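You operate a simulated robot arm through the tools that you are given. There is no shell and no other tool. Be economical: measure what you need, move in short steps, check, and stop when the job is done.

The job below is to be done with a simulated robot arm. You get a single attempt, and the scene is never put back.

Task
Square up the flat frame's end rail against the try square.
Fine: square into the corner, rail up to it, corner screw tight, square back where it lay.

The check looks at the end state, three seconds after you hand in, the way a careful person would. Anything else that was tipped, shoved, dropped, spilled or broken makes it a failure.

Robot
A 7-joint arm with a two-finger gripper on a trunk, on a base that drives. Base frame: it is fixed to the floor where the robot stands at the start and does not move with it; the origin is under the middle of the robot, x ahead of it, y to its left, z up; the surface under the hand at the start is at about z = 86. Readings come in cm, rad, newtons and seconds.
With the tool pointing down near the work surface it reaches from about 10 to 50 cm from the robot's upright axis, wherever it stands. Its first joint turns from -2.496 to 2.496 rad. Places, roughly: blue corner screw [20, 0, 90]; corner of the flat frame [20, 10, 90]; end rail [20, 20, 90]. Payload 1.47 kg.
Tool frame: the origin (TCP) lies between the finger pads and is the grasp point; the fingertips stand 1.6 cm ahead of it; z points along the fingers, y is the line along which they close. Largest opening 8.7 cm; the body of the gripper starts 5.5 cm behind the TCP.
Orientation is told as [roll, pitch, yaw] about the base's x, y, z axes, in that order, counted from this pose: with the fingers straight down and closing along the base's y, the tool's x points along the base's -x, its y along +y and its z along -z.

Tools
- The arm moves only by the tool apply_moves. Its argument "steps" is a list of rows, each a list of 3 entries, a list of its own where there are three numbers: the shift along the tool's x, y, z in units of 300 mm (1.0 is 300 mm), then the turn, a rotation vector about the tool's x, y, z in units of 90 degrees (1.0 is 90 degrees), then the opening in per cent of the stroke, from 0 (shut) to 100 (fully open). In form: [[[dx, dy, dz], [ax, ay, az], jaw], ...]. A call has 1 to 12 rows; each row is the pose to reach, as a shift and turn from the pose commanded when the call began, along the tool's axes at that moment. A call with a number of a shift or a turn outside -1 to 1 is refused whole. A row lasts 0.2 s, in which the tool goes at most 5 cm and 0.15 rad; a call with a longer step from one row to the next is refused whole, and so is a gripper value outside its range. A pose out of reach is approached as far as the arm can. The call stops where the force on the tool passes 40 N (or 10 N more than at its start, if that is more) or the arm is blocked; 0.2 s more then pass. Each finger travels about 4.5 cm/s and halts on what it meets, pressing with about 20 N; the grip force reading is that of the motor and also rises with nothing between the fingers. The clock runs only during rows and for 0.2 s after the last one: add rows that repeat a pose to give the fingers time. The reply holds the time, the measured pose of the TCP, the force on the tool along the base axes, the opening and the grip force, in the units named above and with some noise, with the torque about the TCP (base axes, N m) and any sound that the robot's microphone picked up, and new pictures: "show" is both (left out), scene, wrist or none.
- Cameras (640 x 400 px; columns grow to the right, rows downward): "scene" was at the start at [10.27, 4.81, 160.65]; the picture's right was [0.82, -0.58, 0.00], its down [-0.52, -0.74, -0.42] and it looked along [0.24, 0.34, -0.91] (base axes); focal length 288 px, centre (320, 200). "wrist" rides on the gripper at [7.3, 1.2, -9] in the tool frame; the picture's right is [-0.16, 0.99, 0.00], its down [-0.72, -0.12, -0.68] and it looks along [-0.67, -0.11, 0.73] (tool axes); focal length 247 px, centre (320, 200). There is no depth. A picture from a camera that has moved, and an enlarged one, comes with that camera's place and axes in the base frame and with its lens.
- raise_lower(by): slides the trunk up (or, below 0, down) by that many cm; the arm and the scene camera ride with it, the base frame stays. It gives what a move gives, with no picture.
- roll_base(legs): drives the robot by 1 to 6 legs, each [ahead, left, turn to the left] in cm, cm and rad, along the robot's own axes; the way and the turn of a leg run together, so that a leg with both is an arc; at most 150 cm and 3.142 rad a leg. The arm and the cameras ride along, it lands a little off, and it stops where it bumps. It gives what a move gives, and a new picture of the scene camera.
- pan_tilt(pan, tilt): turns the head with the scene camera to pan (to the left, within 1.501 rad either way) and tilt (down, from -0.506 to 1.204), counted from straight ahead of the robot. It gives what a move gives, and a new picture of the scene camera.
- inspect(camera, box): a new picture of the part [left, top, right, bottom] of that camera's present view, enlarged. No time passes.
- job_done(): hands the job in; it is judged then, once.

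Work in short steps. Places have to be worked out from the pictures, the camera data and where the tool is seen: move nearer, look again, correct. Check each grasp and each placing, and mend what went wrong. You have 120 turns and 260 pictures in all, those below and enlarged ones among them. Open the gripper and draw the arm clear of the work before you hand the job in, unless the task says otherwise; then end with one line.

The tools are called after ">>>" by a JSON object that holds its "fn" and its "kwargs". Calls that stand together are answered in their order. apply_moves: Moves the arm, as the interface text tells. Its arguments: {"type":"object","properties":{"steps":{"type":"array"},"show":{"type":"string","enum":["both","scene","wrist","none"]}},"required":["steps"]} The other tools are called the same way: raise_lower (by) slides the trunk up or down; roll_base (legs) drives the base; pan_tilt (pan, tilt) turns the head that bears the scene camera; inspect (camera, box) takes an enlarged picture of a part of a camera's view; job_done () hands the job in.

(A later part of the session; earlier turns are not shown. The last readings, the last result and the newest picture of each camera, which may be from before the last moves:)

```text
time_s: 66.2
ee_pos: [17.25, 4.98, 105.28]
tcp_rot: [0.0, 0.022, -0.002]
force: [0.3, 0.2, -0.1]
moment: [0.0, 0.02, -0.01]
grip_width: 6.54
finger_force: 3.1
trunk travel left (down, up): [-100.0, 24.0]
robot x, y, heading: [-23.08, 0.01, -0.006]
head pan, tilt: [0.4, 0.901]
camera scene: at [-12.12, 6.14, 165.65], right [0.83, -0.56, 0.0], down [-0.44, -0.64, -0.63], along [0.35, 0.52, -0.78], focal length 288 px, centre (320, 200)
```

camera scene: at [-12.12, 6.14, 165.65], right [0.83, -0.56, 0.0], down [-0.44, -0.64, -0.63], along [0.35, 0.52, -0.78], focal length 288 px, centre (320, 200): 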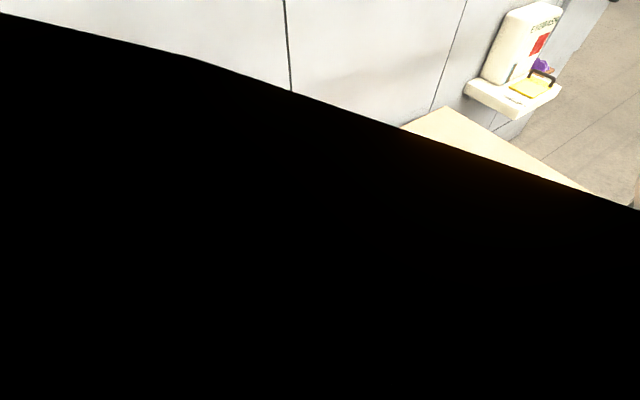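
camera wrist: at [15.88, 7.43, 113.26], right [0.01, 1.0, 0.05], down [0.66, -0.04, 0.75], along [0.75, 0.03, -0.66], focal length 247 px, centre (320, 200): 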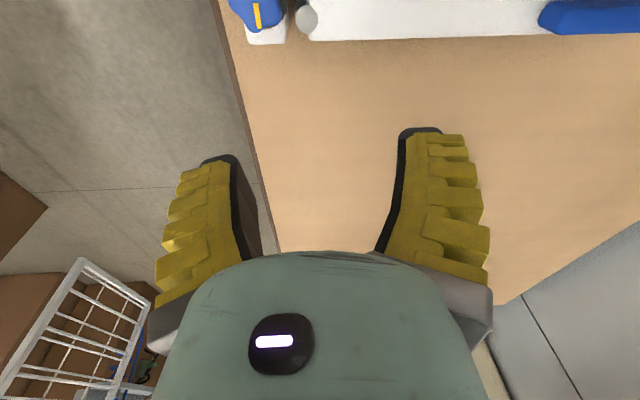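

Now at (17.25, 5.0, 105.3). I'll level the pitch, shift to x≈19.5, and look at the knob through the open fingers.

>>> {"fn": "apply_moves", "kwargs": {"steps": [[[-0.04, -0.01, 0.03], [0, -0.014, 0], 70], [[-0.075, -0.02, 0.05], [0, -0.014, 0], 70], [[-0.075, -0.02, 0.05], [0, -0.014, 0], 70]], "show": "wrist"}}

>>> {"fn": "inspect", "kwargs": {"camera": "wrist", "box": [200, 0, 440, 150]}}

```text
time_s: 67.0
ee_pos: [19.51, 4.41, 103.71]
tcp_rot: [0.0, 0.0, -0.003]
force: [-0.2, -1.1, 0.0]
moment: [-0.02, 0.0, 0.01]
grip_width: 6.55
finger_force: 3.4
trunk travel left (down, up): [-100.0, 24.0]
robot x, y, heading: [-23.33, -0.2, -0.004]
head pan, tilt: [0.4, 0.901]
camera wrist: at [12.28, 5.63, 112.62], right [0.16, 0.99, 0.0], down [0.72, -0.12, 0.68], along [0.67, -0.11, -0.73], focal length 247 px, centre (320, 200)
```

wrist: 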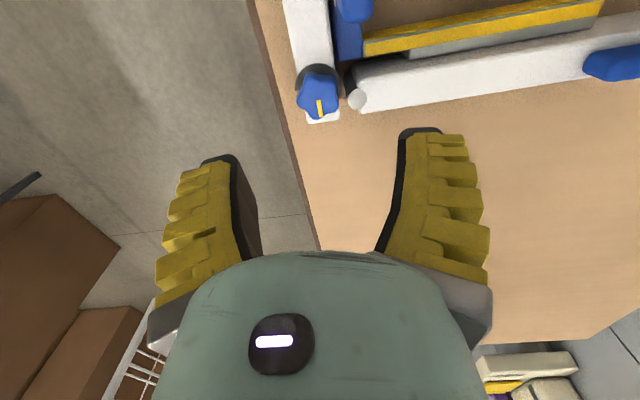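

```text
2.67 times, centred on (320, 75) of wrist
camera zoom: at [12.28, 5.63, 112.62], right [0.16, 0.99, 0.0], down [0.72, -0.12, 0.68], along [0.67, -0.11, -0.73], focal length 659 px, centre (320, 533)
```

zoom: 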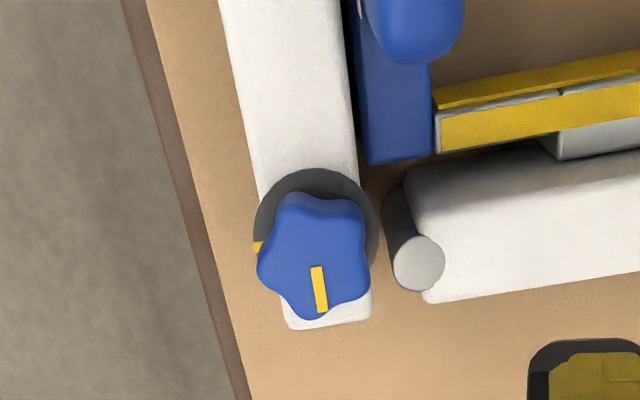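

>>> {"fn": "inspect", "kwargs": {"camera": "wrist", "box": [310, 0, 374, 40]}}

>>> {"fn": "inspect", "kwargs": {"camera": "wrist", "box": [310, 30, 390, 80]}}

```text
10.00 times, centred on (342, 20) of wrist
camera zoom: at [12.28, 5.63, 112.62], right [0.16, 0.99, 0.0], down [0.72, -0.12, 0.68], along [0.67, -0.11, -0.73], focal length 2470 px, centre (100, 2000)
```

zoom: 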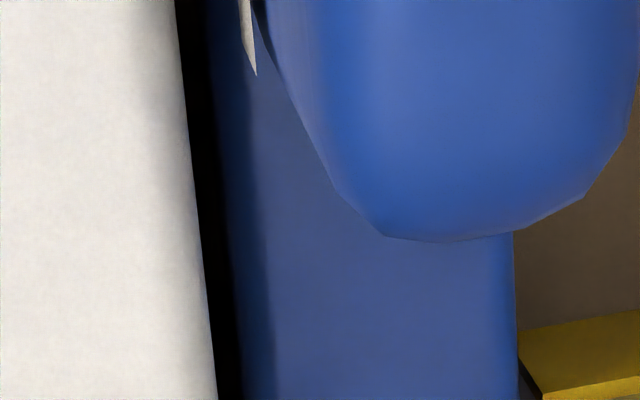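

```text
8.00 times, centred on (350, 55) of wrist
camera zoom: at [12.28, 5.63, 112.62], right [0.16, 0.99, 0.0], down [0.72, -0.12, 0.68], along [0.67, -0.11, -0.73], focal length 1976 px, centre (80, 1360)
```

zoom: 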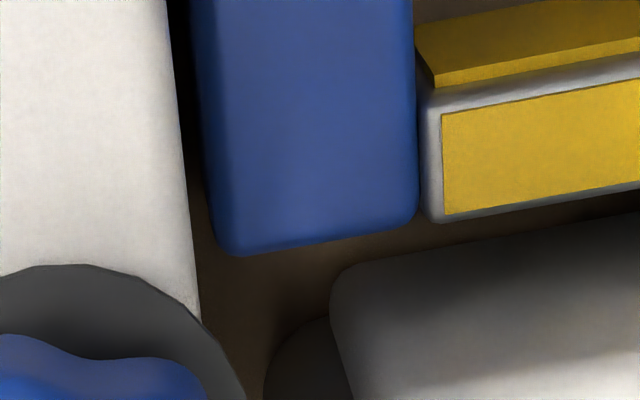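

A 2 mm gap, nearly parallel, remains between stock and fixed rail. To be sure of squareness I'll seat it again, pushing low on the stock's +y face with the tool yawed −90° so that the gripper body clears the fin.

>>> {"fn": "apply_moves", "kwargs": {"steps": [[[0.02, 0.025, 0], [0, 0, 0.09], 50], [[0.045, 0.05, 0], [0, 0, 0.18], 30], [[0.07, 0.08, 0], [0, 0, 0.27], 10], [[0.095, 0.105, 0], [0, 0, 0.36], 0], [[0.12, 0.13, 0], [0, 0, 0.45], 0], [[0.145, 0.16, 0], [0, 0, 0.54], 0], [[0.17, 0.185, 0], [0, 0, 0.63], 0], [[0.195, 0.21, 0], [0, 0, 0.72], 0], [[0.22, 0.24, 0], [0, 0, 0.81], 0], [[0.24, 0.26, 0], [0, 0, 0.9], 0], [[0.25, 0.27, 0], [0, 0, 0.99], 0], [[0.25, 0.27, 0], [0, 0, 1.0], 0]], "show": "wrist"}}

```text
time_s: 69.6
ee_pos: [12.02, 12.4, 103.81]
tcp_rot: [0.004, -0.002, -1.576]
force: [0.5, 0.1, -0.1]
moment: [0.0, 0.0, 0.03]
grip_width: 0.0
finger_force: 19.8
trunk travel left (down, up): [-100.0, 24.0]
robot x, y, heading: [-23.13, -0.15, 0.001]
head pan, tilt: [0.4, 0.901]
camera wrist: at [13.35, 19.83, 112.66], right [0.99, -0.16, 0.0], down [-0.12, -0.72, 0.68], along [-0.11, -0.67, -0.73], focal length 247 px, centre (320, 200)
```

wrist: 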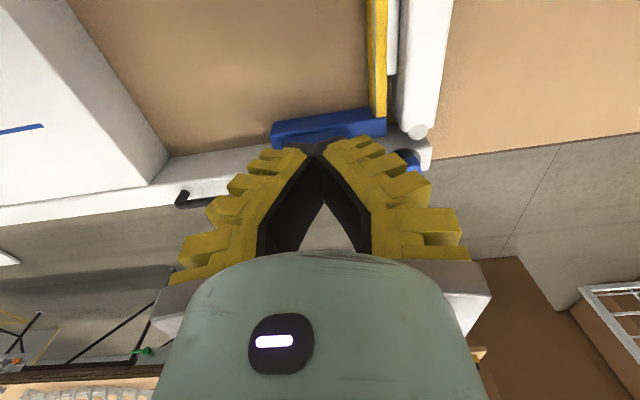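

Yaw works, and from here the seam between steel and end rail can be seen. I'll zoom on it.

>>> {"fn": "inspect", "kwargs": {"camera": "wrist", "box": [330, 0, 458, 80]}}

>>> {"fn": "inspect", "kwargs": {"camera": "wrist", "box": [250, 70, 450, 195]}}

```text
5.00 times, centred on (394, 40) of wrist
camera zoom: at [13.35, 19.83, 112.66], right [0.99, -0.16, 0.0], down [-0.12, -0.72, 0.68], along [-0.11, -0.67, -0.73], focal length 1235 px, centre (-50, 1000)
```

zoom: 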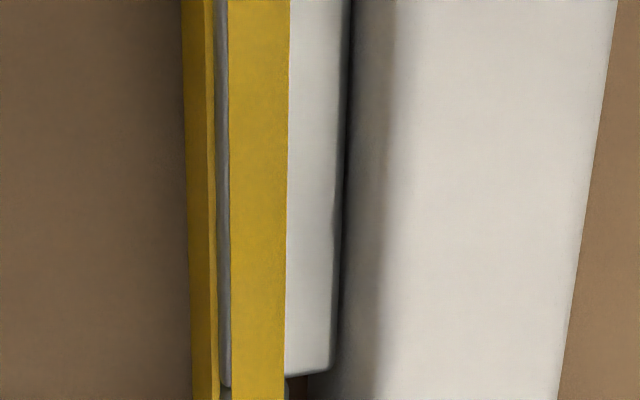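

```text
3.20 times, centred on (350, 132) of wrist
camera zoom: at [13.35, 19.83, 112.66], right [0.99, -0.16, 0.0], down [-0.12, -0.72, 0.68], along [-0.11, -0.67, -0.73], focal length 790 px, centre (224, 416)
```

zoom: 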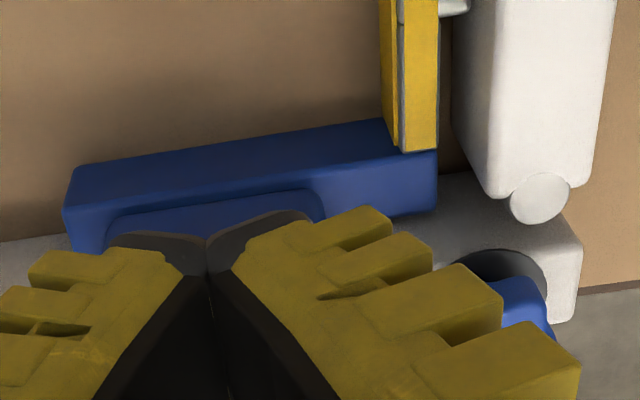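

The seam looks good. Now I'll descend at (12, 12.4), beside the stock, for the seating push.

>>> {"fn": "apply_moves", "kwargs": {"steps": [[[0, 0, 0.13], [0, 0, 0], 0], [[0, 0, 0.267], [0, 0, 0], 0], [[0, 0, 0.267], [0, 0, 0], 0]], "show": "none"}}

>>> {"fn": "raise_lower", "kwargs": {"by": -7.3}}

>>> {"fn": "inspect", "kwargs": {"camera": "wrist", "box": [0, 0, 640, 400]}}

```text
time_s: 70.4
ee_pos: [12.15, 12.38, 95.59]
tcp_rot: [0.002, -0.001, -1.576]
force: [-0.4, -0.5, -0.5]
moment: [-0.02, 0.01, 0.03]
grip_width: 0.0
finger_force: 20.0
trunk travel left (down, up): [-100.0, 24.0]
robot x, y, heading: [-23.19, -0.1, -0.002]
head pan, tilt: [0.4, 0.901]
```

```text
time_s: 71.1
ee_pos: [12.02, 12.2, 91.22]
tcp_rot: [-0.006, -0.008, -1.578]
force: [-10.6, -0.1, 43.2]
moment: [-2.13, -0.88, -0.53]
grip_width: 0.01
finger_force: 19.9
trunk travel left (down, up): [-95.4, 28.6]
robot x, y, heading: [-23.14, -0.29, 0.001]
head pan, tilt: [0.4, 0.901]
stopped: the force on the tool passed its limit at 226 N (the readings are from after the stop); the commanded pose is now the measured one
```

```text
1.00 times, centred on (320, 200) of wrist (not enlarged: the box is as wide or as high as the picture)
camera zoom: at [13.45, 19.79, 100.13], right [0.99, -0.17, 0.0], down [-0.12, -0.72, 0.69], along [-0.12, -0.68, -0.73], focal length 247 px, centre (320, 200)
```

zoom: 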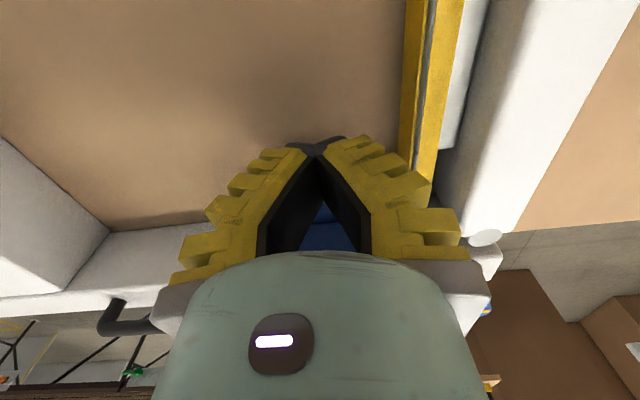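

The hand's body struck the fin's top. I'll raise straight up and check that nothing was disturbed.

>>> {"fn": "raise_lower", "kwargs": {"by": 7}}

>>> {"fn": "apply_moves", "kwargs": {"steps": [[[0, 0, -0.1], [0, 0, 0], 0], [[0.05, 0, -0.2], [0, 0, 0], 0], [[0.05, 0, -0.2], [0, 0, 0], 0]], "show": "wrist"}}

>>> {"fn": "inspect", "kwargs": {"camera": "wrist", "box": [200, 0, 480, 175]}}

```text
time_s: 72.2
ee_pos: [11.96, 12.36, 98.14]
tcp_rot: [-0.006, -0.006, -1.576]
force: [-0.6, 0.2, 0.3]
moment: [0.02, 0.02, -0.03]
grip_width: 0.0
finger_force: 20.3
trunk travel left (down, up): [-102.4, 21.6]
robot x, y, heading: [-23.28, 0.04, -0.002]
head pan, tilt: [0.4, 0.901]
```

```text
time_s: 73.0
ee_pos: [12.0, 14.07, 104.16]
tcp_rot: [-0.007, -0.006, -1.576]
force: [-0.1, 0.8, 0.5]
moment: [-0.02, 0.0, -0.02]
grip_width: 0.01
finger_force: 20.3
trunk travel left (down, up): [-102.4, 21.6]
robot x, y, heading: [-23.29, -0.04, 0.002]
head pan, tilt: [0.4, 0.901]
camera wrist: at [13.34, 21.4, 112.94], right [0.99, -0.16, -0.01], down [-0.11, -0.72, 0.69], along [-0.12, -0.68, -0.73], focal length 247 px, centre (320, 200)
```

wrist: 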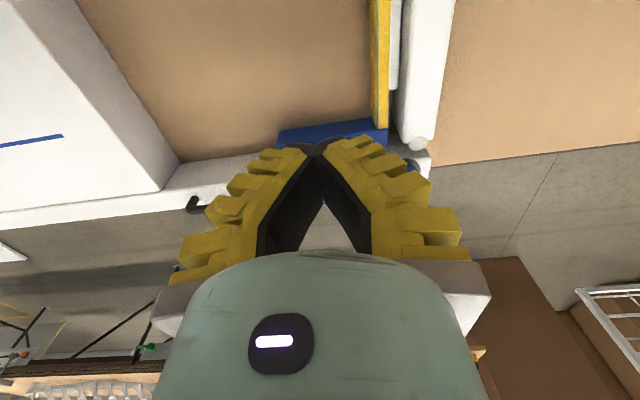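

```text
2.29 times, centred on (340, 88) of wrist
camera zoom: at [13.34, 21.4, 112.94], right [0.99, -0.16, -0.01], down [-0.11, -0.72, 0.69], along [-0.12, -0.68, -0.73], focal length 564 px, centre (274, 457)
```

zoom: 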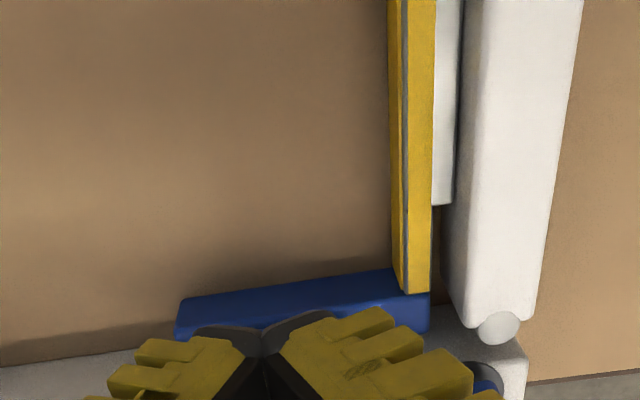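

Nothing appears displaced. I'll return to yaw 0 above the knob to inspect the seams and do the knob.

>>> {"fn": "apply_moves", "kwargs": {"steps": [[[0, 0.06, 0], [0, 0, -0.09], 0], [[0, 0.12, 0], [0, 0, -0.18], 0], [[0, 0.18, 0], [0, 0, -0.27], 30], [[-0.03, 0.25, 0], [0, 0, -0.36], 60], [[-0.08, 0.25, 0], [0, 0, -0.45], 70], [[-0.13, 0.25, 0], [0, 0, -0.54], 70], [[-0.18, 0.25, 0], [0, 0, -0.63], 70], [[-0.23, 0.25, 0], [0, 0, -0.72], 70], [[-0.28, 0.25, 0], [0, 0, -0.81], 70], [[-0.32, 0.25, 0], [0, 0, -0.9], 70], [[-0.32, 0.25, 0], [0, 0, -0.99], 70], [[-0.32, 0.25, 0], [0.0, 0, -1.0], 70]], "show": "wrist"}}

>>> {"fn": "inspect", "kwargs": {"camera": "wrist", "box": [310, 0, 390, 50]}}

>>> {"fn": "inspect", "kwargs": {"camera": "wrist", "box": [280, 30, 440, 130]}}

```text
time_s: 75.6
ee_pos: [19.34, 4.26, 104.19]
tcp_rot: [-0.007, 0.005, -0.004]
force: [-0.3, -0.4, -0.6]
moment: [-0.01, -0.01, 0.01]
grip_width: 6.53
finger_force: 3.6
trunk travel left (down, up): [-102.4, 21.6]
robot x, y, heading: [-23.11, 0.28, -0.001]
head pan, tilt: [0.4, 0.901]
camera wrist: at [12.24, 5.53, 113.08], right [0.16, 0.99, -0.01], down [0.73, -0.11, 0.68], along [0.67, -0.11, -0.74], focal length 247 px, centre (320, 200)
```

wrist: 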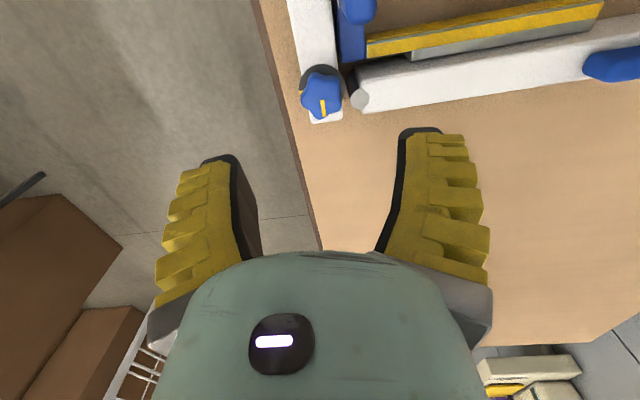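

```text
8.00 times, centred on (350, 25) of wrist
camera zoom: at [12.24, 5.53, 113.08], right [0.16, 0.99, -0.01], down [0.73, -0.11, 0.68], along [0.67, -0.11, -0.74], focal length 1976 px, centre (80, 1600)
```

zoom: 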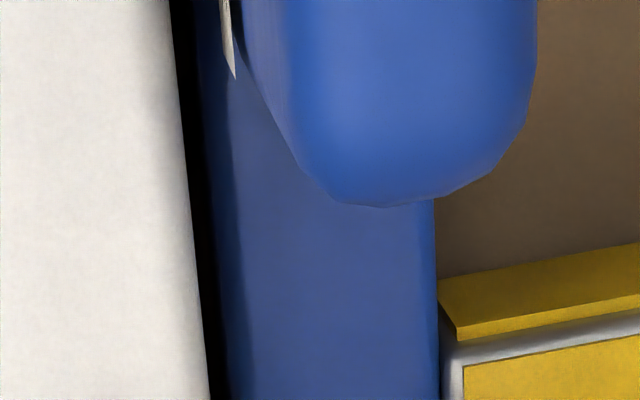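

```text
4.00 times, centred on (360, 80) of wrist
camera zoom: at [12.24, 5.53, 113.08], right [0.16, 0.99, -0.01], down [0.73, -0.11, 0.68], along [0.67, -0.11, -0.74], focal length 988 px, centre (160, 680)
```

zoom: 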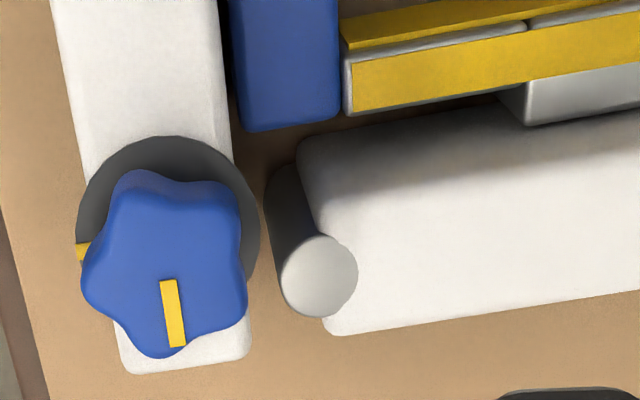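

The remaining stock gap is ~1.5–2 mm but may taper slightly. I'll view the stock's full length to measure it.

>>> {"fn": "apply_moves", "kwargs": {"steps": [[[0.08, 0.02, 0], [0, 0, 0], 70], [[0.16, 0.02, 0], [0, 0, 0], 70], [[0.16, 0.02, 0], [0, 0, 0], 70]], "show": "wrist"}}

>>> {"fn": "inspect", "kwargs": {"camera": "wrist", "box": [270, 0, 350, 50]}}

>>> {"fn": "inspect", "kwargs": {"camera": "wrist", "box": [270, 90, 350, 140]}}

```text
time_s: 76.4
ee_pos: [14.56, 4.89, 104.24]
tcp_rot: [-0.008, 0.006, -0.005]
force: [-0.4, 0.6, -0.1]
moment: [0.02, 0.02, -0.04]
grip_width: 6.57
finger_force: 3.1
trunk travel left (down, up): [-102.4, 21.6]
robot x, y, heading: [-23.45, -0.31, 0.001]
head pan, tilt: [0.4, 0.901]
camera wrist: at [7.37, 6.23, 113.16], right [0.16, 0.99, -0.01], down [0.73, -0.11, 0.68], along [0.67, -0.12, -0.74], focal length 247 px, centre (320, 200)
```

wrist: 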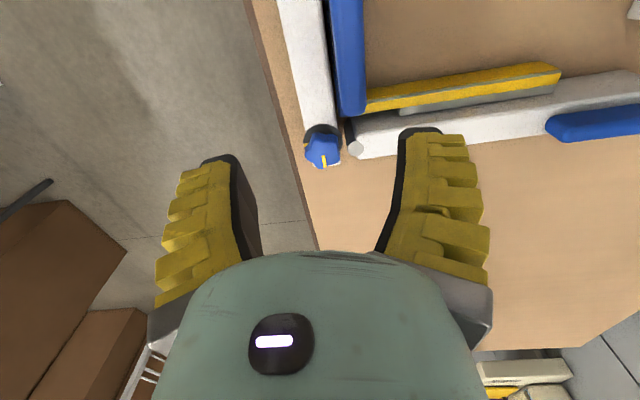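

```text
8.00 times, centred on (310, 25) of wrist
camera zoom: at [7.37, 6.23, 113.16], right [0.16, 0.99, -0.01], down [0.73, -0.11, 0.68], along [0.67, -0.12, -0.74], focal length 1976 px, centre (400, 1600)
```

zoom: 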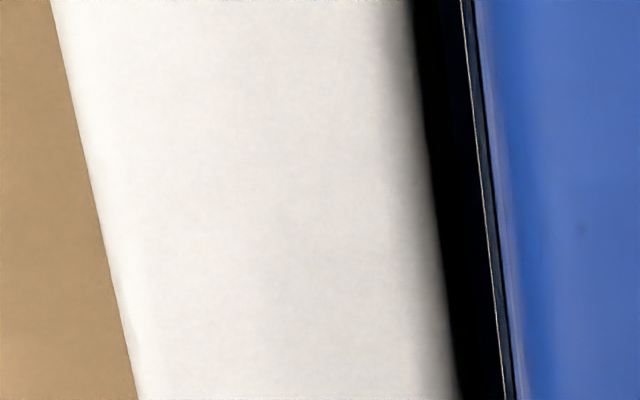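

```text
8.00 times, centred on (310, 115) of wrist
camera zoom: at [7.37, 6.23, 113.16], right [0.16, 0.99, -0.01], down [0.73, -0.11, 0.68], along [0.67, -0.12, -0.74], focal length 1976 px, centre (400, 880)
```

zoom: 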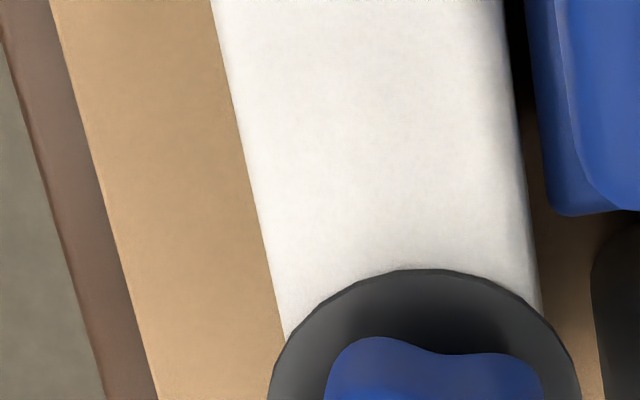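

The gap is about 0.2 cm at the corner and 0.3–0.4 cm at the near end, so the last +x push (at y≈19, beyond the square's centre) turned the square clockwise by roughly 0.7–1°. I'll redo it: seat it with a push on the blade tip, then push +x nearer its centre, at y≈13. First I'll drive forward.

>>> {"fn": "roll_base", "kwargs": {"legs": [[11.5, 0, 0]]}}

>>> {"fn": "apply_moves", "kwargs": {"steps": [[[0.0, 0.12, 0], [0, 0, 0], 30], [[0.0, 0.26, 0], [0, 0, 0], 0], [[0.03, 0.4, 0], [0, 0, 0], 0], [[0.1, 0.53, 0], [0, 0, 0], 0], [[0.17, 0.65, 0], [0, 0, 0], 0], [[0.24, 0.77, 0], [0, 0, 0], 0], [[0.3, 0.86, 0], [0, 0, 0], 0], [[0.3, 0.86, 0], [0, 0, 0], 0]], "show": "wrist"}}

```text
time_s: 77.6
ee_pos: [26.0, 4.92, 104.17]
tcp_rot: [-0.007, 0.006, -0.006]
force: [0.1, -0.1, -0.8]
moment: [-0.01, 0.0, 0.01]
grip_width: 6.55
finger_force: 3.5
trunk travel left (down, up): [-102.4, 21.6]
robot x, y, heading: [-11.64, 0.2, -0.0]
head pan, tilt: [0.4, 0.901]
camera scene: at [-0.86, 5.82, 167.6], right [0.83, -0.56, 0.0], down [-0.46, -0.67, -0.58], along [0.33, 0.48, -0.81], focal length 288 px, centre (320, 200)
```

scene: 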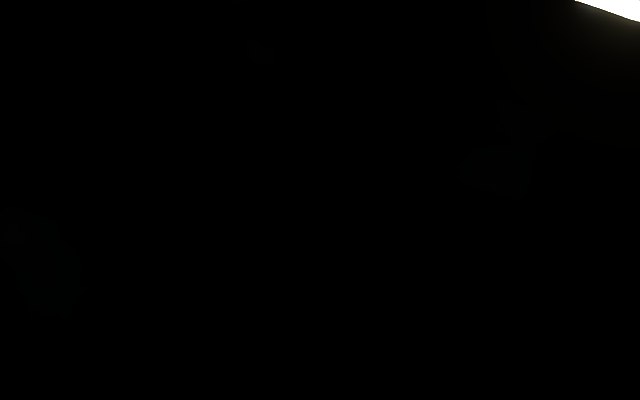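

```text
time_s: 79.4
ee_pos: [17.18, 30.59, 104.1]
tcp_rot: [-0.008, 0.008, -0.005]
force: [0.2, -0.2, -0.8]
moment: [0.0, 0.01, 0.0]
grip_width: 0.0
finger_force: 19.6
trunk travel left (down, up): [-102.4, 21.6]
robot x, y, heading: [-11.57, 0.02, -0.0]
head pan, tilt: [0.4, 0.901]
camera wrist: at [10.02, 32.05, 113.05], right [0.16, 0.99, -0.01], down [0.73, -0.11, 0.68], along [0.67, -0.12, -0.74], focal length 247 px, centre (320, 200)
```

wrist: 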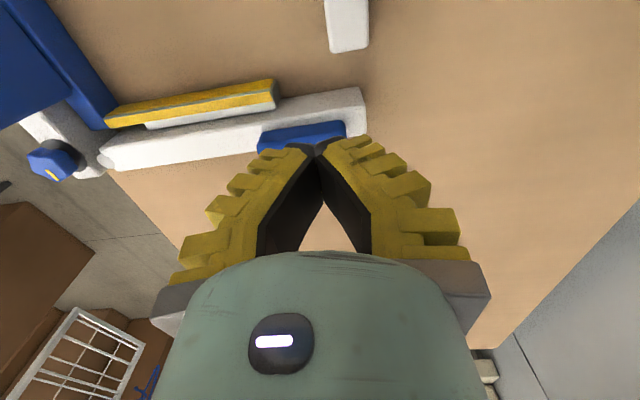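

Clear of the white block (x≤15.1). Lowering by trunk 10.2 cm, then the arm 4.6 cm.

>>> {"fn": "raise_lower", "kwargs": {"by": -10.2}}

>>> {"fn": "apply_moves", "kwargs": {"steps": [[[-0.004, -0.02, 0.05], [0.005, 0, 0], 0], [[-0.004, -0.03, 0.1], [0.005, 0, 0], 0], [[-0.004, -0.03, 0.153], [0.005, 0, 0], 0], [[-0.004, -0.03, 0.153], [0.005, 0, 0], 0]], "show": "none"}}

```text
time_s: 80.7
ee_pos: [17.07, 30.67, 93.96]
tcp_rot: [-0.008, 0.008, -0.004]
force: [-0.3, -0.1, 0.1]
moment: [0.02, 0.0, 0.0]
grip_width: 0.0
finger_force: 20.1
trunk travel left (down, up): [-92.2, 31.8]
robot x, y, heading: [-12.1, 0.04, -0.005]
head pan, tilt: [0.4, 0.901]
```

```text
time_s: 81.7
ee_pos: [17.38, 29.9, 90.12]
tcp_rot: [-0.014, 0.007, -0.005]
force: [0.4, -0.1, 0.0]
moment: [0.01, -0.03, 0.01]
grip_width: 0.0
finger_force: 20.1
out of reach, approached as far as the arm can: row 3, 4
trunk travel left (down, up): [-92.2, 31.8]
robot x, y, heading: [-11.96, 0.0, -0.003]
head pan, tilt: [0.4, 0.901]
```

Lowering the trunk 1 cm more, then pushing −y toward the tip.

>>> {"fn": "raise_lower", "kwargs": {"by": -1.2}}

>>> {"fn": "apply_moves", "kwargs": {"steps": [[[0, -0.015, 0], [0, 0, 0], 0], [[0, -0.03, 0], [0, 0, 0], 0], [[0, -0.035, 0], [0, 0, 0], 0], [[0, -0.035, 0], [0, 0, 0], 0]], "show": "none"}}

>>> {"fn": "apply_moves", "kwargs": {"steps": [[[0, -0.005, 0], [0, 0, 0], 0], [[0, -0.01, 0], [0, 0, 0], 0], [[0, -0.01, 0], [0, 0, 0], 0]], "show": "wrist"}}

```text
time_s: 82.3
ee_pos: [17.42, 29.86, 88.92]
tcp_rot: [-0.013, 0.008, -0.005]
force: [0.0, 0.6, -1.0]
moment: [0.03, -0.02, 0.04]
grip_width: 0.0
finger_force: 20.3
trunk travel left (down, up): [-91.0, 33.0]
robot x, y, heading: [-11.81, 0.22, -0.007]
head pan, tilt: [0.4, 0.901]
```

```text
time_s: 83.3
ee_pos: [17.33, 28.88, 88.94]
tcp_rot: [-0.012, 0.008, -0.007]
force: [0.0, 1.2, 0.0]
moment: [0.02, -0.02, 0.03]
grip_width: 0.0
finger_force: 19.6
trunk travel left (down, up): [-91.0, 33.0]
robot x, y, heading: [-11.7, 0.17, -0.001]
head pan, tilt: [0.4, 0.901]
```

```text
time_s: 84.1
ee_pos: [17.39, 28.74, 88.93]
tcp_rot: [-0.01, 0.007, -0.005]
force: [0.4, 8.7, -3.0]
moment: [0.09, 0.04, 0.11]
grip_width: 0.0
finger_force: 20.4
trunk travel left (down, up): [-91.0, 33.0]
robot x, y, heading: [-11.84, -0.23, -0.006]
head pan, tilt: [0.4, 0.901]
camera wrist: at [10.15, 30.14, 97.93], right [0.16, 0.99, -0.01], down [0.73, -0.11, 0.68], along [0.67, -0.12, -0.74], focal length 247 px, centre (320, 200)
```

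wrist: 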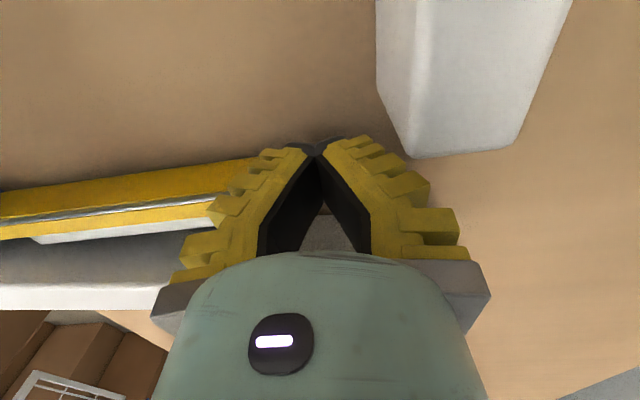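

Contact at 8.7 N. I'll press further, to around 25 N.

>>> {"fn": "apply_moves", "kwargs": {"steps": [[[0, -0.006, 0], [0, 0, 0], 0], [[0, -0.012, 0], [0, 0, 0], 0], [[0, -0.012, 0], [0, 0, 0], 0]], "show": "none"}}

```text
time_s: 84.9
ee_pos: [17.32, 28.41, 89.02]
tcp_rot: [-0.011, 0.008, -0.006]
force: [-0.9, 12.4, -0.1]
moment: [0.01, 0.01, 0.06]
grip_width: 0.0
finger_force: 20.1
trunk travel left (down, up): [-91.0, 33.0]
robot x, y, heading: [-11.9, 0.11, -0.002]
head pan, tilt: [0.4, 0.901]
```

It slid 0.3 cm at nearly constant force, so the earlier "stiffness" was partly friction. Continuing until it's truly blocked.

>>> {"fn": "apply_moves", "kwargs": {"steps": [[[0, -0.005, 0], [0, 0, 0], 0], [[0, -0.01, 0], [0, 0, 0], 0], [[0, -0.01, 0], [0, 0, 0], 0]], "show": "none"}}

>>> {"fn": "apply_moves", "kwargs": {"steps": [[[0, -0.005, 0], [0, 0, 0], 0], [[0, -0.005, 0], [0, 0, 0], 0]], "show": "none"}}

```text
time_s: 85.7
ee_pos: [17.39, 28.37, 89.02]
tcp_rot: [-0.006, 0.007, -0.006]
force: [-0.4, 21.0, -1.2]
moment: [0.0, -0.02, 0.13]
grip_width: 0.01
finger_force: 20.1
trunk travel left (down, up): [-91.0, 33.0]
robot x, y, heading: [-11.86, 0.22, -0.008]
head pan, tilt: [0.4, 0.901]
```

```text
time_s: 86.3
ee_pos: [17.38, 28.27, 89.19]
tcp_rot: [-0.006, 0.006, -0.003]
force: [0.0, 26.1, -2.3]
moment: [-0.06, -0.02, 0.17]
grip_width: 0.02
finger_force: 20.0
trunk travel left (down, up): [-91.0, 33.0]
robot x, y, heading: [-11.6, -0.31, -0.001]
head pan, tilt: [0.4, 0.901]
```

Now seated (26 N, stiff). I'll back off, rise over the blade, and go to (13, 13.2) behind it for the +x push.

>>> {"fn": "apply_moves", "kwargs": {"steps": [[[0, 0.05, 0], [0, 0, 0], 0], [[0, 0.05, -0.12], [0, 0, 0], 0], [[0, 0.05, -0.25], [0, 0, 0], 0], [[0.03, -0.08, -0.25], [0, 0, 0], 0], [[0.07, -0.22, -0.25], [0, 0, 0], 0], [[0.12, -0.36, -0.25], [0, 0, 0], 0], [[0.15, -0.49, -0.25], [0, 0, 0], 0], [[0.15, -0.49, -0.25], [0, 0, 0], 0]], "show": "wrist"}}

```text
time_s: 87.0
ee_pos: [15.26, 28.25, 90.77]
tcp_rot: [-0.05, 0.046, 0.044]
force: [-1.4, 17.7, 1.3]
moment: [-0.09, 0.0, -0.07]
grip_width: 0.0
finger_force: 20.0
trunk travel left (down, up): [-91.0, 33.0]
robot x, y, heading: [-11.24, -0.28, -0.004]
head pan, tilt: [0.4, 0.901]
stopped in row 3: the force on the tool passed its limit at 42 N (the readings are from after the stop); the commanded pose is now the measured one
camera wrist: at [8.34, 29.67, 99.98], right [0.11, 0.99, -0.06], down [0.76, -0.05, 0.65], along [0.64, -0.11, -0.76], focal length 247 px, centre (320, 200)
```

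wrist: 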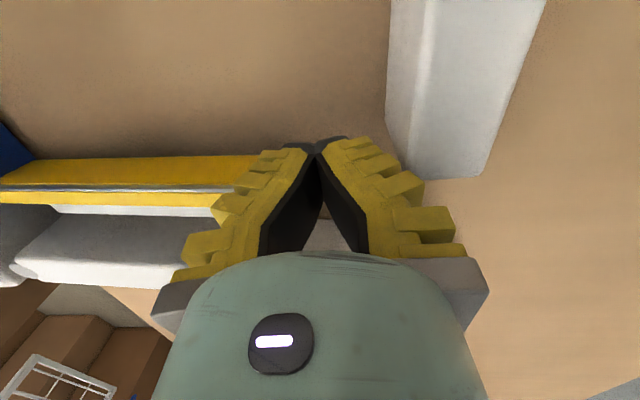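

The arm ran off near a limit and still leans on the tip. I'll rise straight up with the trunk to free it.

>>> {"fn": "raise_lower", "kwargs": {"by": 9}}

>>> {"fn": "inspect", "kwargs": {"camera": "wrist", "box": [0, 0, 640, 400]}}

```text
time_s: 88.2
ee_pos: [15.04, 27.15, 99.56]
tcp_rot: [-0.073, 0.049, 0.045]
force: [0.5, 2.2, 0.5]
moment: [0.02, -0.01, 0.01]
grip_width: 0.0
finger_force: 19.5
trunk travel left (down, up): [-100.0, 24.0]
robot x, y, heading: [-11.37, -0.3, -0.0]
head pan, tilt: [0.4, 0.901]
```

```text
1.00 times, centred on (320, 200) of wrist (not enlarged: the box is as wide or as high as the picture)
camera zoom: at [8.28, 28.74, 108.6], right [0.11, 0.99, -0.08], down [0.76, -0.03, 0.65], along [0.64, -0.13, -0.76], focal length 247 px, centre (320, 200)
```

zoom: 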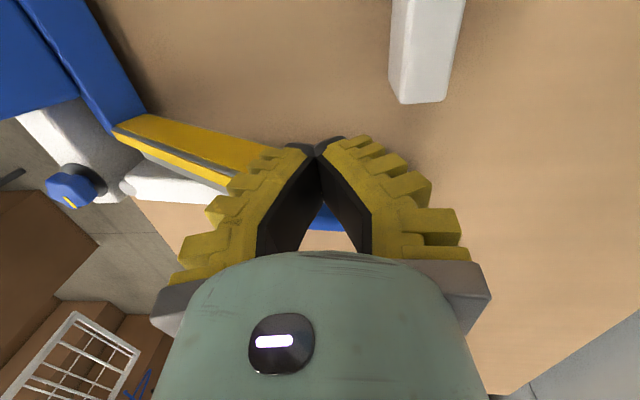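

The blade tip has caught on a finger rib and lifted with it. I'll lower back gently.

>>> {"fn": "raise_lower", "kwargs": {"by": -5}}

>>> {"fn": "inspect", "kwargs": {"camera": "wrist", "box": [0, 0, 640, 400]}}

```text
time_s: 89.1
ee_pos: [15.31, 27.97, 94.78]
tcp_rot: [-0.057, 0.045, 0.045]
force: [3.7, 20.3, 2.8]
moment: [0.03, -0.03, 0.06]
grip_width: 0.0
finger_force: 20.3
trunk travel left (down, up): [-95.0, 29.0]
robot x, y, heading: [-11.47, 0.16, -0.003]
head pan, tilt: [0.4, 0.901]
```

```text
1.00 times, centred on (320, 200) of wrist (not enlarged: the box is as wide or as high as the picture)
camera zoom: at [8.44, 29.43, 103.88], right [0.11, 0.99, -0.06], down [0.76, -0.04, 0.65], along [0.65, -0.12, -0.75], focal length 247 px, centre (320, 200)
```

zoom: 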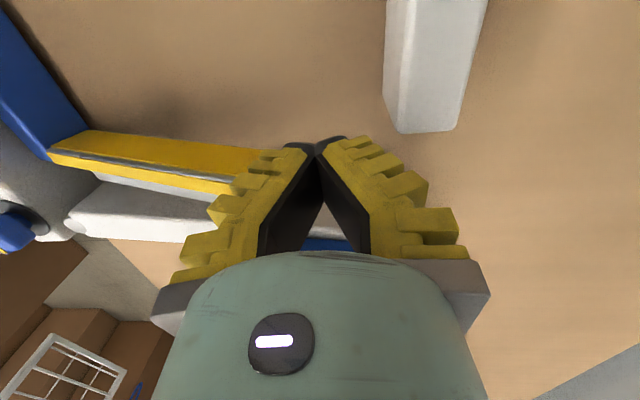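

Lowering the rest so the blade lies flat.

>>> {"fn": "raise_lower", "kwargs": {"by": -4.3}}

>>> {"fn": "inspect", "kwargs": {"camera": "wrist", "box": [0, 0, 640, 400]}}

```text
time_s: 90.0
ee_pos: [15.18, 28.19, 90.39]
tcp_rot: [-0.057, 0.048, 0.045]
force: [-0.8, 31.1, 1.4]
moment: [-0.09, 0.06, -0.04]
grip_width: 0.0
finger_force: 20.3
trunk travel left (down, up): [-90.7, 33.3]
robot x, y, heading: [-11.53, -0.18, -0.003]
head pan, tilt: [0.4, 0.901]
```

```text
1.00 times, centred on (320, 200) of wrist (not enlarged: the box is as wide or as high as the picture)
camera zoom: at [8.28, 29.6, 99.62], right [0.11, 0.99, -0.06], down [0.76, -0.04, 0.65], along [0.64, -0.12, -0.76], focal length 247 px, centre (320, 200)
```

zoom: 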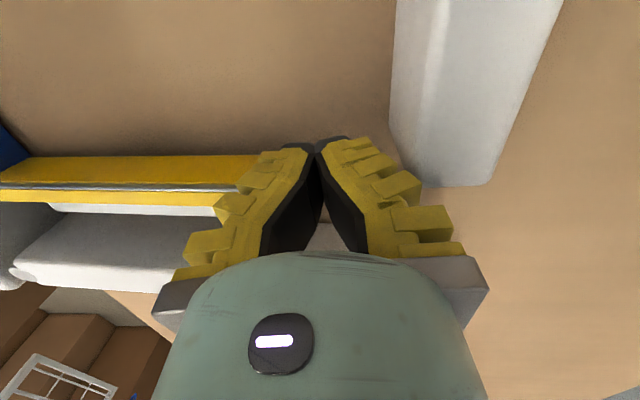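

It's flat again. To free the tip without arm contortions I'll shift the whole base 1.5 cm left (+y).

>>> {"fn": "roll_base", "kwargs": {"legs": [[0, 1.5, 0]]}}

>>> {"fn": "inspect", "kwargs": {"camera": "wrist", "box": [0, 0, 640, 400]}}

```text
time_s: 90.8
ee_pos: [15.14, 28.39, 90.14]
tcp_rot: [-0.079, 0.049, 0.045]
force: [-2.8, -12.6, 19.1]
moment: [1.06, 0.09, 0.21]
grip_width: 0.0
finger_force: 20.2
trunk travel left (down, up): [-90.7, 33.3]
robot x, y, heading: [-11.98, 1.37, -0.001]
head pan, tilt: [0.4, 0.901]
camera scene: at [-0.64, 7.53, 156.36], right [0.83, -0.56, 0.0], down [-0.44, -0.64, -0.63], along [0.35, 0.52, -0.78], focal length 288 px, centre (320, 200)
```

scene: 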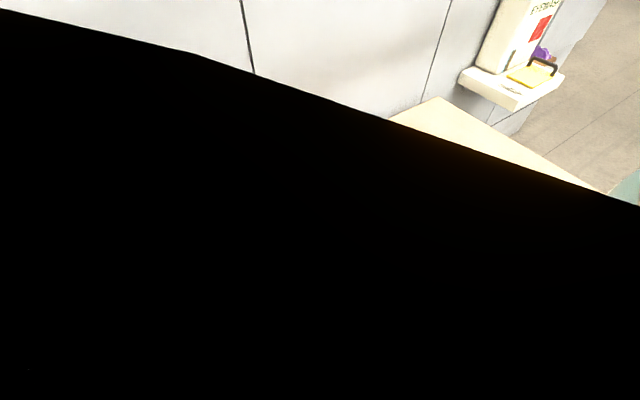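

```text
1.00 times, centred on (320, 200) of wrist (not enlarged: the box is as wide or as high as the picture)
camera zoom: at [8.32, 29.96, 99.24], right [0.11, 0.99, -0.08], down [0.76, -0.03, 0.65], along [0.64, -0.14, -0.75], focal length 247 px, centre (320, 200)
```

zoom: 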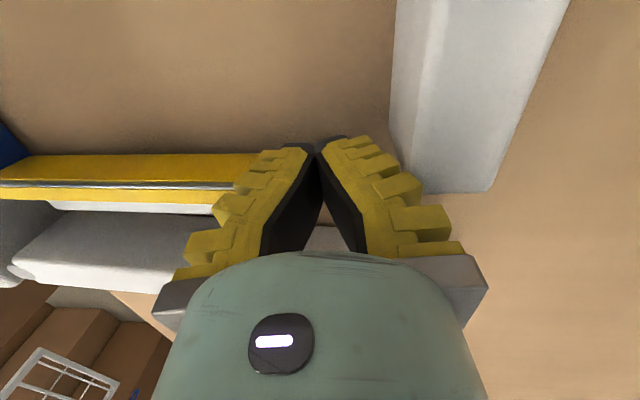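

Now the other finger touches the white block, so the hand is wedged between tip and block. I'll ease back right 0.6 cm to the neutral middle.

>>> {"fn": "roll_base", "kwargs": {"legs": [[0, -0.6, 0]]}}

```text
time_s: 91.5
ee_pos: [15.14, 28.38, 90.09]
tcp_rot: [-0.071, 0.048, 0.046]
force: [0.9, 12.1, -1.1]
moment: [0.02, 0.04, -0.07]
grip_width: 0.01
finger_force: 20.3
trunk travel left (down, up): [-90.7, 33.3]
robot x, y, heading: [-11.77, 1.12, 0.001]
head pan, tilt: [0.4, 0.901]
camera scene: at [-0.65, 7.07, 156.36], right [0.83, -0.56, 0.0], down [-0.44, -0.64, -0.63], along [0.35, 0.52, -0.78], focal length 288 px, centre (320, 200)
```

scene: 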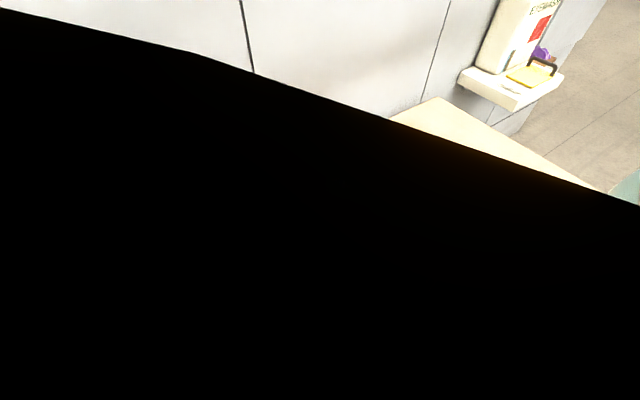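

Both sides touch alternately; I'll shift 0.25 cm left to balance, then drive forward 2.4 cm to clear the block.

>>> {"fn": "roll_base", "kwargs": {"legs": [[0, 0.25, 0], [2.4, 0, 0]]}}

>>> {"fn": "inspect", "kwargs": {"camera": "wrist", "box": [0, 0, 640, 400]}}

```text
time_s: 92.6
ee_pos: [17.64, 28.41, 90.12]
tcp_rot: [-0.071, 0.047, 0.043]
force: [0.7, 0.7, 1.0]
moment: [0.0, 0.01, -0.01]
grip_width: 0.0
finger_force: 19.9
trunk travel left (down, up): [-90.7, 33.3]
robot x, y, heading: [-9.38, 1.37, 0.0]
head pan, tilt: [0.4, 0.901]
camera scene: at [1.78, 7.23, 156.34], right [0.83, -0.56, 0.0], down [-0.44, -0.64, -0.63], along [0.35, 0.52, -0.78], focal length 288 px, centre (320, 200)
```

scene: 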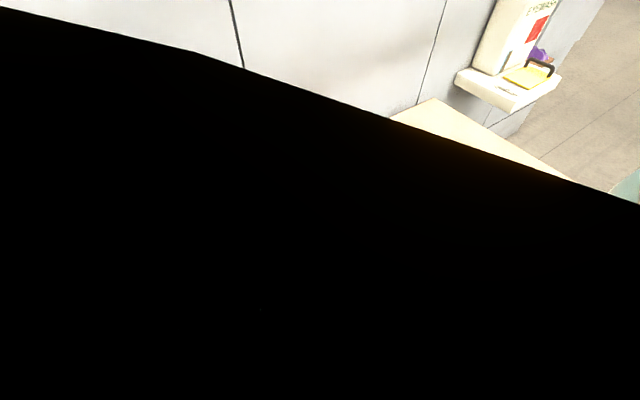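

```text
1.00 times, centred on (320, 200) of wrist (not enlarged: the box is as wide or as high as the picture)
camera zoom: at [10.78, 29.87, 99.29], right [0.11, 0.99, -0.08], down [0.76, -0.03, 0.65], along [0.64, -0.13, -0.75], focal length 247 px, centre (320, 200)
```

zoom: 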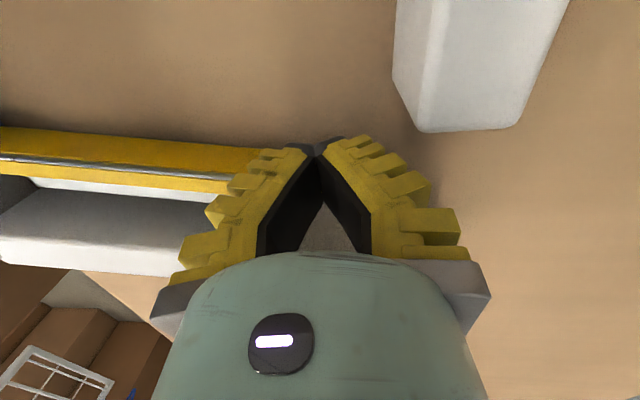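

Free now (forces ≈0). Another 1.2 cm left, then I'll rise by trunk and look.

>>> {"fn": "roll_base", "kwargs": {"legs": [[0, 1.2, 0]]}}

>>> {"fn": "raise_lower", "kwargs": {"by": 3}}

>>> {"fn": "inspect", "kwargs": {"camera": "wrist", "box": [0, 0, 640, 400]}}

```text
time_s: 93.3
ee_pos: [17.68, 29.45, 90.12]
tcp_rot: [-0.071, 0.049, 0.043]
force: [0.4, 0.2, -0.4]
moment: [0.0, -0.01, 0.0]
grip_width: 0.02
finger_force: 20.1
trunk travel left (down, up): [-90.7, 33.3]
robot x, y, heading: [-9.19, 2.26, -0.004]
head pan, tilt: [0.4, 0.901]
camera scene: at [1.78, 8.43, 156.34], right [0.83, -0.56, 0.0], down [-0.44, -0.64, -0.63], along [0.35, 0.52, -0.78], focal length 288 px, centre (320, 200)
```

scene: 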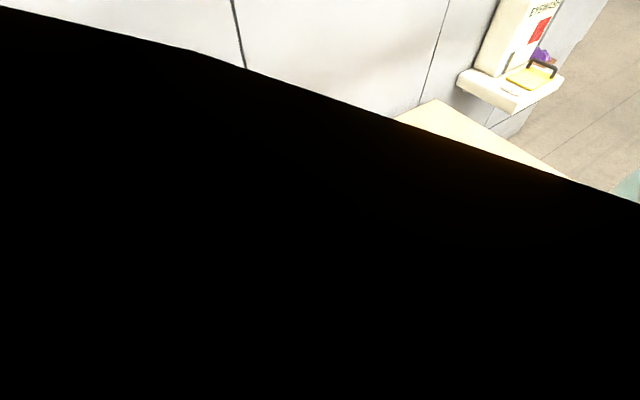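

```text
time_s: 94.1
ee_pos: [17.7, 29.56, 93.07]
tcp_rot: [-0.071, 0.047, 0.043]
force: [-0.1, -0.2, 0.2]
moment: [0.02, 0.0, -0.03]
grip_width: 0.01
finger_force: 20.1
trunk travel left (down, up): [-93.7, 30.3]
robot x, y, heading: [-9.62, 2.84, -0.001]
head pan, tilt: [0.4, 0.901]
```

```text
1.00 times, centred on (320, 200) of wrist (not enlarged: the box is as wide or as high as the picture)
camera zoom: at [10.78, 31.07, 102.3], right [0.11, 0.99, -0.08], down [0.76, -0.03, 0.65], along [0.64, -0.13, -0.75], focal length 247 px, centre (320, 200)
```

zoom: 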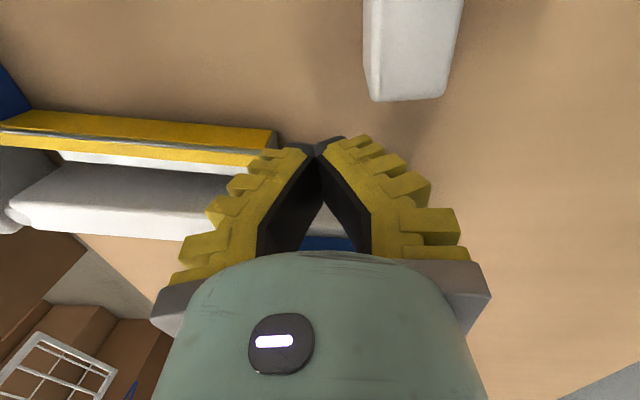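

The square lies flat and undisturbed otherwise. I'll rise, level the tool and drive back 11 cm to prepare the +x push.

>>> {"fn": "raise_lower", "kwargs": {"by": 9}}

>>> {"fn": "apply_moves", "kwargs": {"steps": [[[0, -0.06, 0], [-0.022, -0.015, 0.013], 0], [[0, -0.15, 0], [-0.045, -0.031, 0.027], 0], [[0, -0.28, 0], [-0.045, -0.031, 0.027], 0], [[0, -0.28, 0], [-0.045, -0.031, 0.027], 0]], "show": "none"}}

>>> {"fn": "roll_base", "kwargs": {"legs": [[-11, -2, 0]]}}

>>> {"fn": "inspect", "kwargs": {"camera": "wrist", "box": [0, 0, 640, 400]}}

```text
time_s: 95.3
ee_pos: [17.71, 29.54, 102.16]
tcp_rot: [-0.072, 0.046, 0.046]
force: [-0.2, 1.0, -0.1]
moment: [-0.02, -0.03, -0.02]
grip_width: 0.01
finger_force: 19.7
trunk travel left (down, up): [-102.7, 21.3]
robot x, y, heading: [-9.21, 2.5, 0.002]
head pan, tilt: [0.4, 0.901]
```

```text
time_s: 96.3
ee_pos: [18.04, 21.21, 102.76]
tcp_rot: [-0.004, -0.003, 0.005]
force: [-0.2, -0.6, -0.1]
moment: [-0.01, -0.02, 0.0]
grip_width: 0.01
finger_force: 20.0
trunk travel left (down, up): [-102.7, 21.3]
robot x, y, heading: [-9.16, 2.13, -0.001]
head pan, tilt: [0.4, 0.901]
```

```text
time_s: 97.5
ee_pos: [6.97, 19.33, 102.75]
tcp_rot: [-0.002, -0.004, 0.004]
force: [0.3, -0.8, -0.1]
moment: [0.02, -0.02, 0.01]
grip_width: 0.0
finger_force: 19.9
trunk travel left (down, up): [-102.7, 21.3]
robot x, y, heading: [-20.9, 0.23, -0.006]
head pan, tilt: [0.4, 0.901]
camera scene: at [-9.23, 6.48, 168.36], right [0.83, -0.56, 0.0], down [-0.44, -0.64, -0.63], along [0.35, 0.52, -0.78], focal length 288 px, centre (320, 200)
```

scene: 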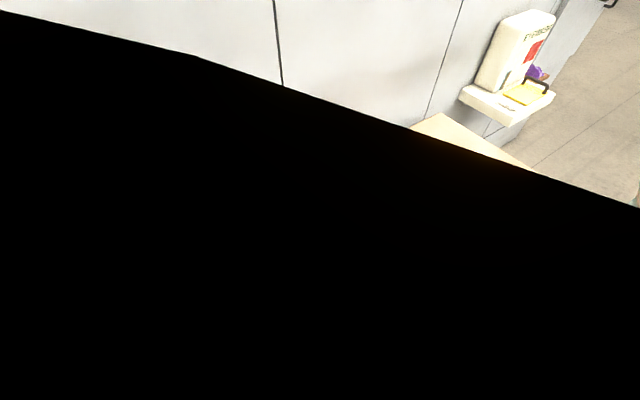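

```text
1.00 times, centred on (320, 200) of wrist (not enlarged: the box is as wide or as high as the picture)
camera zoom: at [-0.21, 20.54, 111.62], right [0.16, 0.99, 0.0], down [0.72, -0.11, 0.68], along [0.67, -0.11, -0.73], focal length 247 px, centre (320, 200)
```

zoom: 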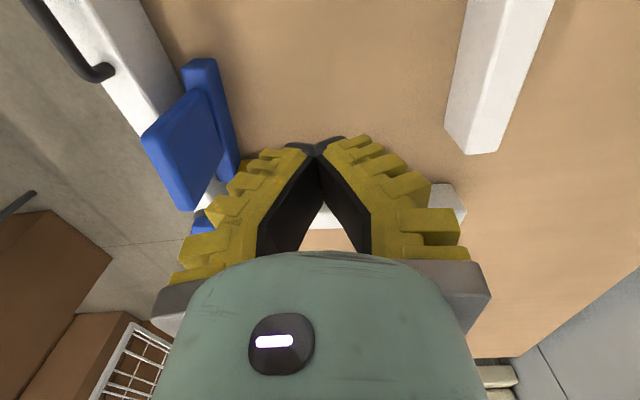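

Now to above (13, 13.2), and I'll look at the square there.

>>> {"fn": "apply_moves", "kwargs": {"steps": [[[-0.07, -0.06, 0], [0, 0, 0], 0], [[-0.14, -0.13, 0], [0, 0, 0], 0], [[-0.2, -0.2, 0], [0, 0, 0], 0], [[-0.2, -0.2, 0], [0, 0, 0], 0]], "show": "wrist"}}

>>> {"fn": "inspect", "kwargs": {"camera": "wrist", "box": [180, 0, 500, 200]}}

```text
time_s: 98.5
ee_pos: [12.92, 13.31, 102.89]
tcp_rot: [-0.003, -0.002, 0.004]
force: [-0.2, 0.1, 0.2]
moment: [0.01, 0.01, 0.02]
grip_width: 0.0
finger_force: 20.0
trunk travel left (down, up): [-102.7, 21.3]
robot x, y, heading: [-20.54, 0.23, 0.005]
head pan, tilt: [0.4, 0.901]
camera wrist: at [5.68, 14.58, 111.77], right [0.16, 0.99, 0.0], down [0.72, -0.11, 0.68], along [0.67, -0.11, -0.73], focal length 247 px, centre (320, 200)
```

wrist: 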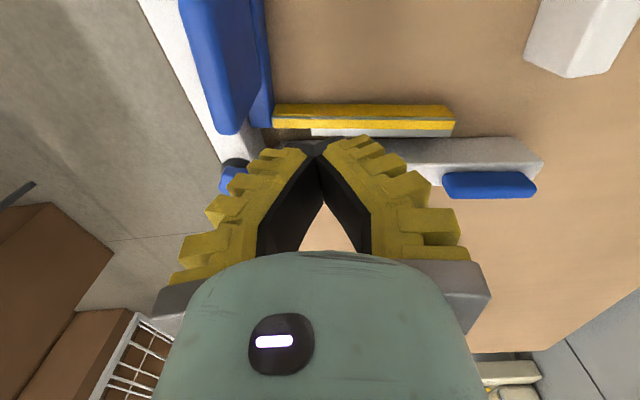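

```text
2.00 times, centred on (340, 100) of wrist
camera zoom: at [5.68, 14.58, 111.77], right [0.16, 0.99, 0.0], down [0.72, -0.11, 0.68], along [0.67, -0.11, -0.73], focal length 494 px, centre (280, 400)
```

zoom: 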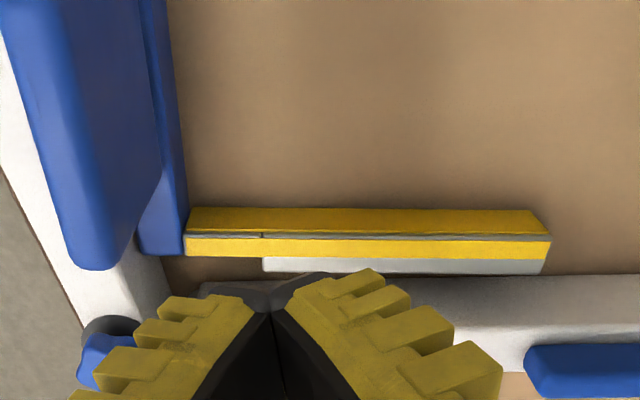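

That scuffle turned the square about 10° clockwise and moved it 3.6 cm back, and the rail swung out with it, so I'll regrasp the fin. I put its centre near (8.45, 8.4), yaw ≈ −0.18, lean 0.113. I'll open and align the tool above it.

>>> {"fn": "apply_moves", "kwargs": {"steps": [[[0.05, -0.05, 0], [-0.036, -0.003, 0.058], 50], [[0.1, -0.11, 0], [-0.072, -0.0065, 0.117], 80], [[0.15, -0.163, 0], [-0.072, -0.0065, 0.117], 80], [[0.15, -0.163, 0], [-0.072, -0.0065, 0.117], 80]], "show": "wrist"}}

>>> {"fn": "inspect", "kwargs": {"camera": "wrist", "box": [240, 0, 480, 150]}}

```text
time_s: 99.8
ee_pos: [12.47, 10.3, 103.59]
tcp_rot: [0.154, -0.071, -0.157]
force: [-0.8, -0.4, -0.1]
moment: [0.04, 0.01, -0.01]
grip_width: 7.32
finger_force: 2.5
trunk travel left (down, up): [-102.7, 21.3]
robot x, y, heading: [-20.37, 0.36, -0.004]
head pan, tilt: [0.4, 0.901]
stopped in row 4: the arm was blocked; the commanded pose is now the measured one
camera wrist: at [4.63, 11.37, 112.03], right [0.3, 0.94, 0.16], down [0.63, -0.32, 0.7], along [0.71, -0.11, -0.69], focal length 247 px, centre (320, 200)
```

wrist: 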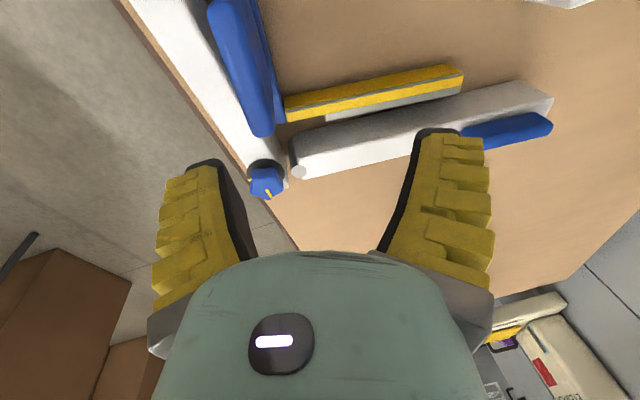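

```text
2.67 times, centred on (360, 75) of wrist
camera zoom: at [4.63, 11.37, 112.03], right [0.3, 0.94, 0.16], down [0.63, -0.32, 0.7], along [0.71, -0.11, -0.69], focal length 659 px, centre (213, 533)
```

zoom: 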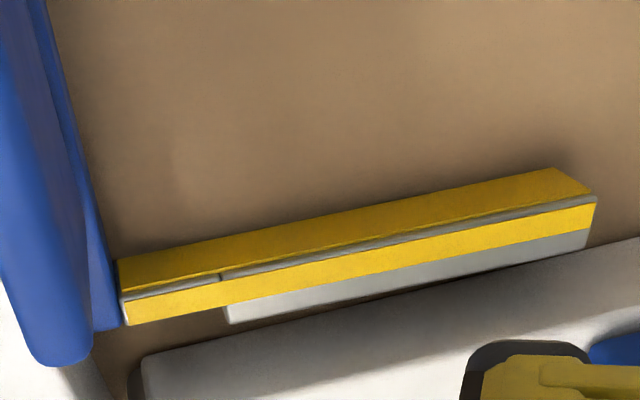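

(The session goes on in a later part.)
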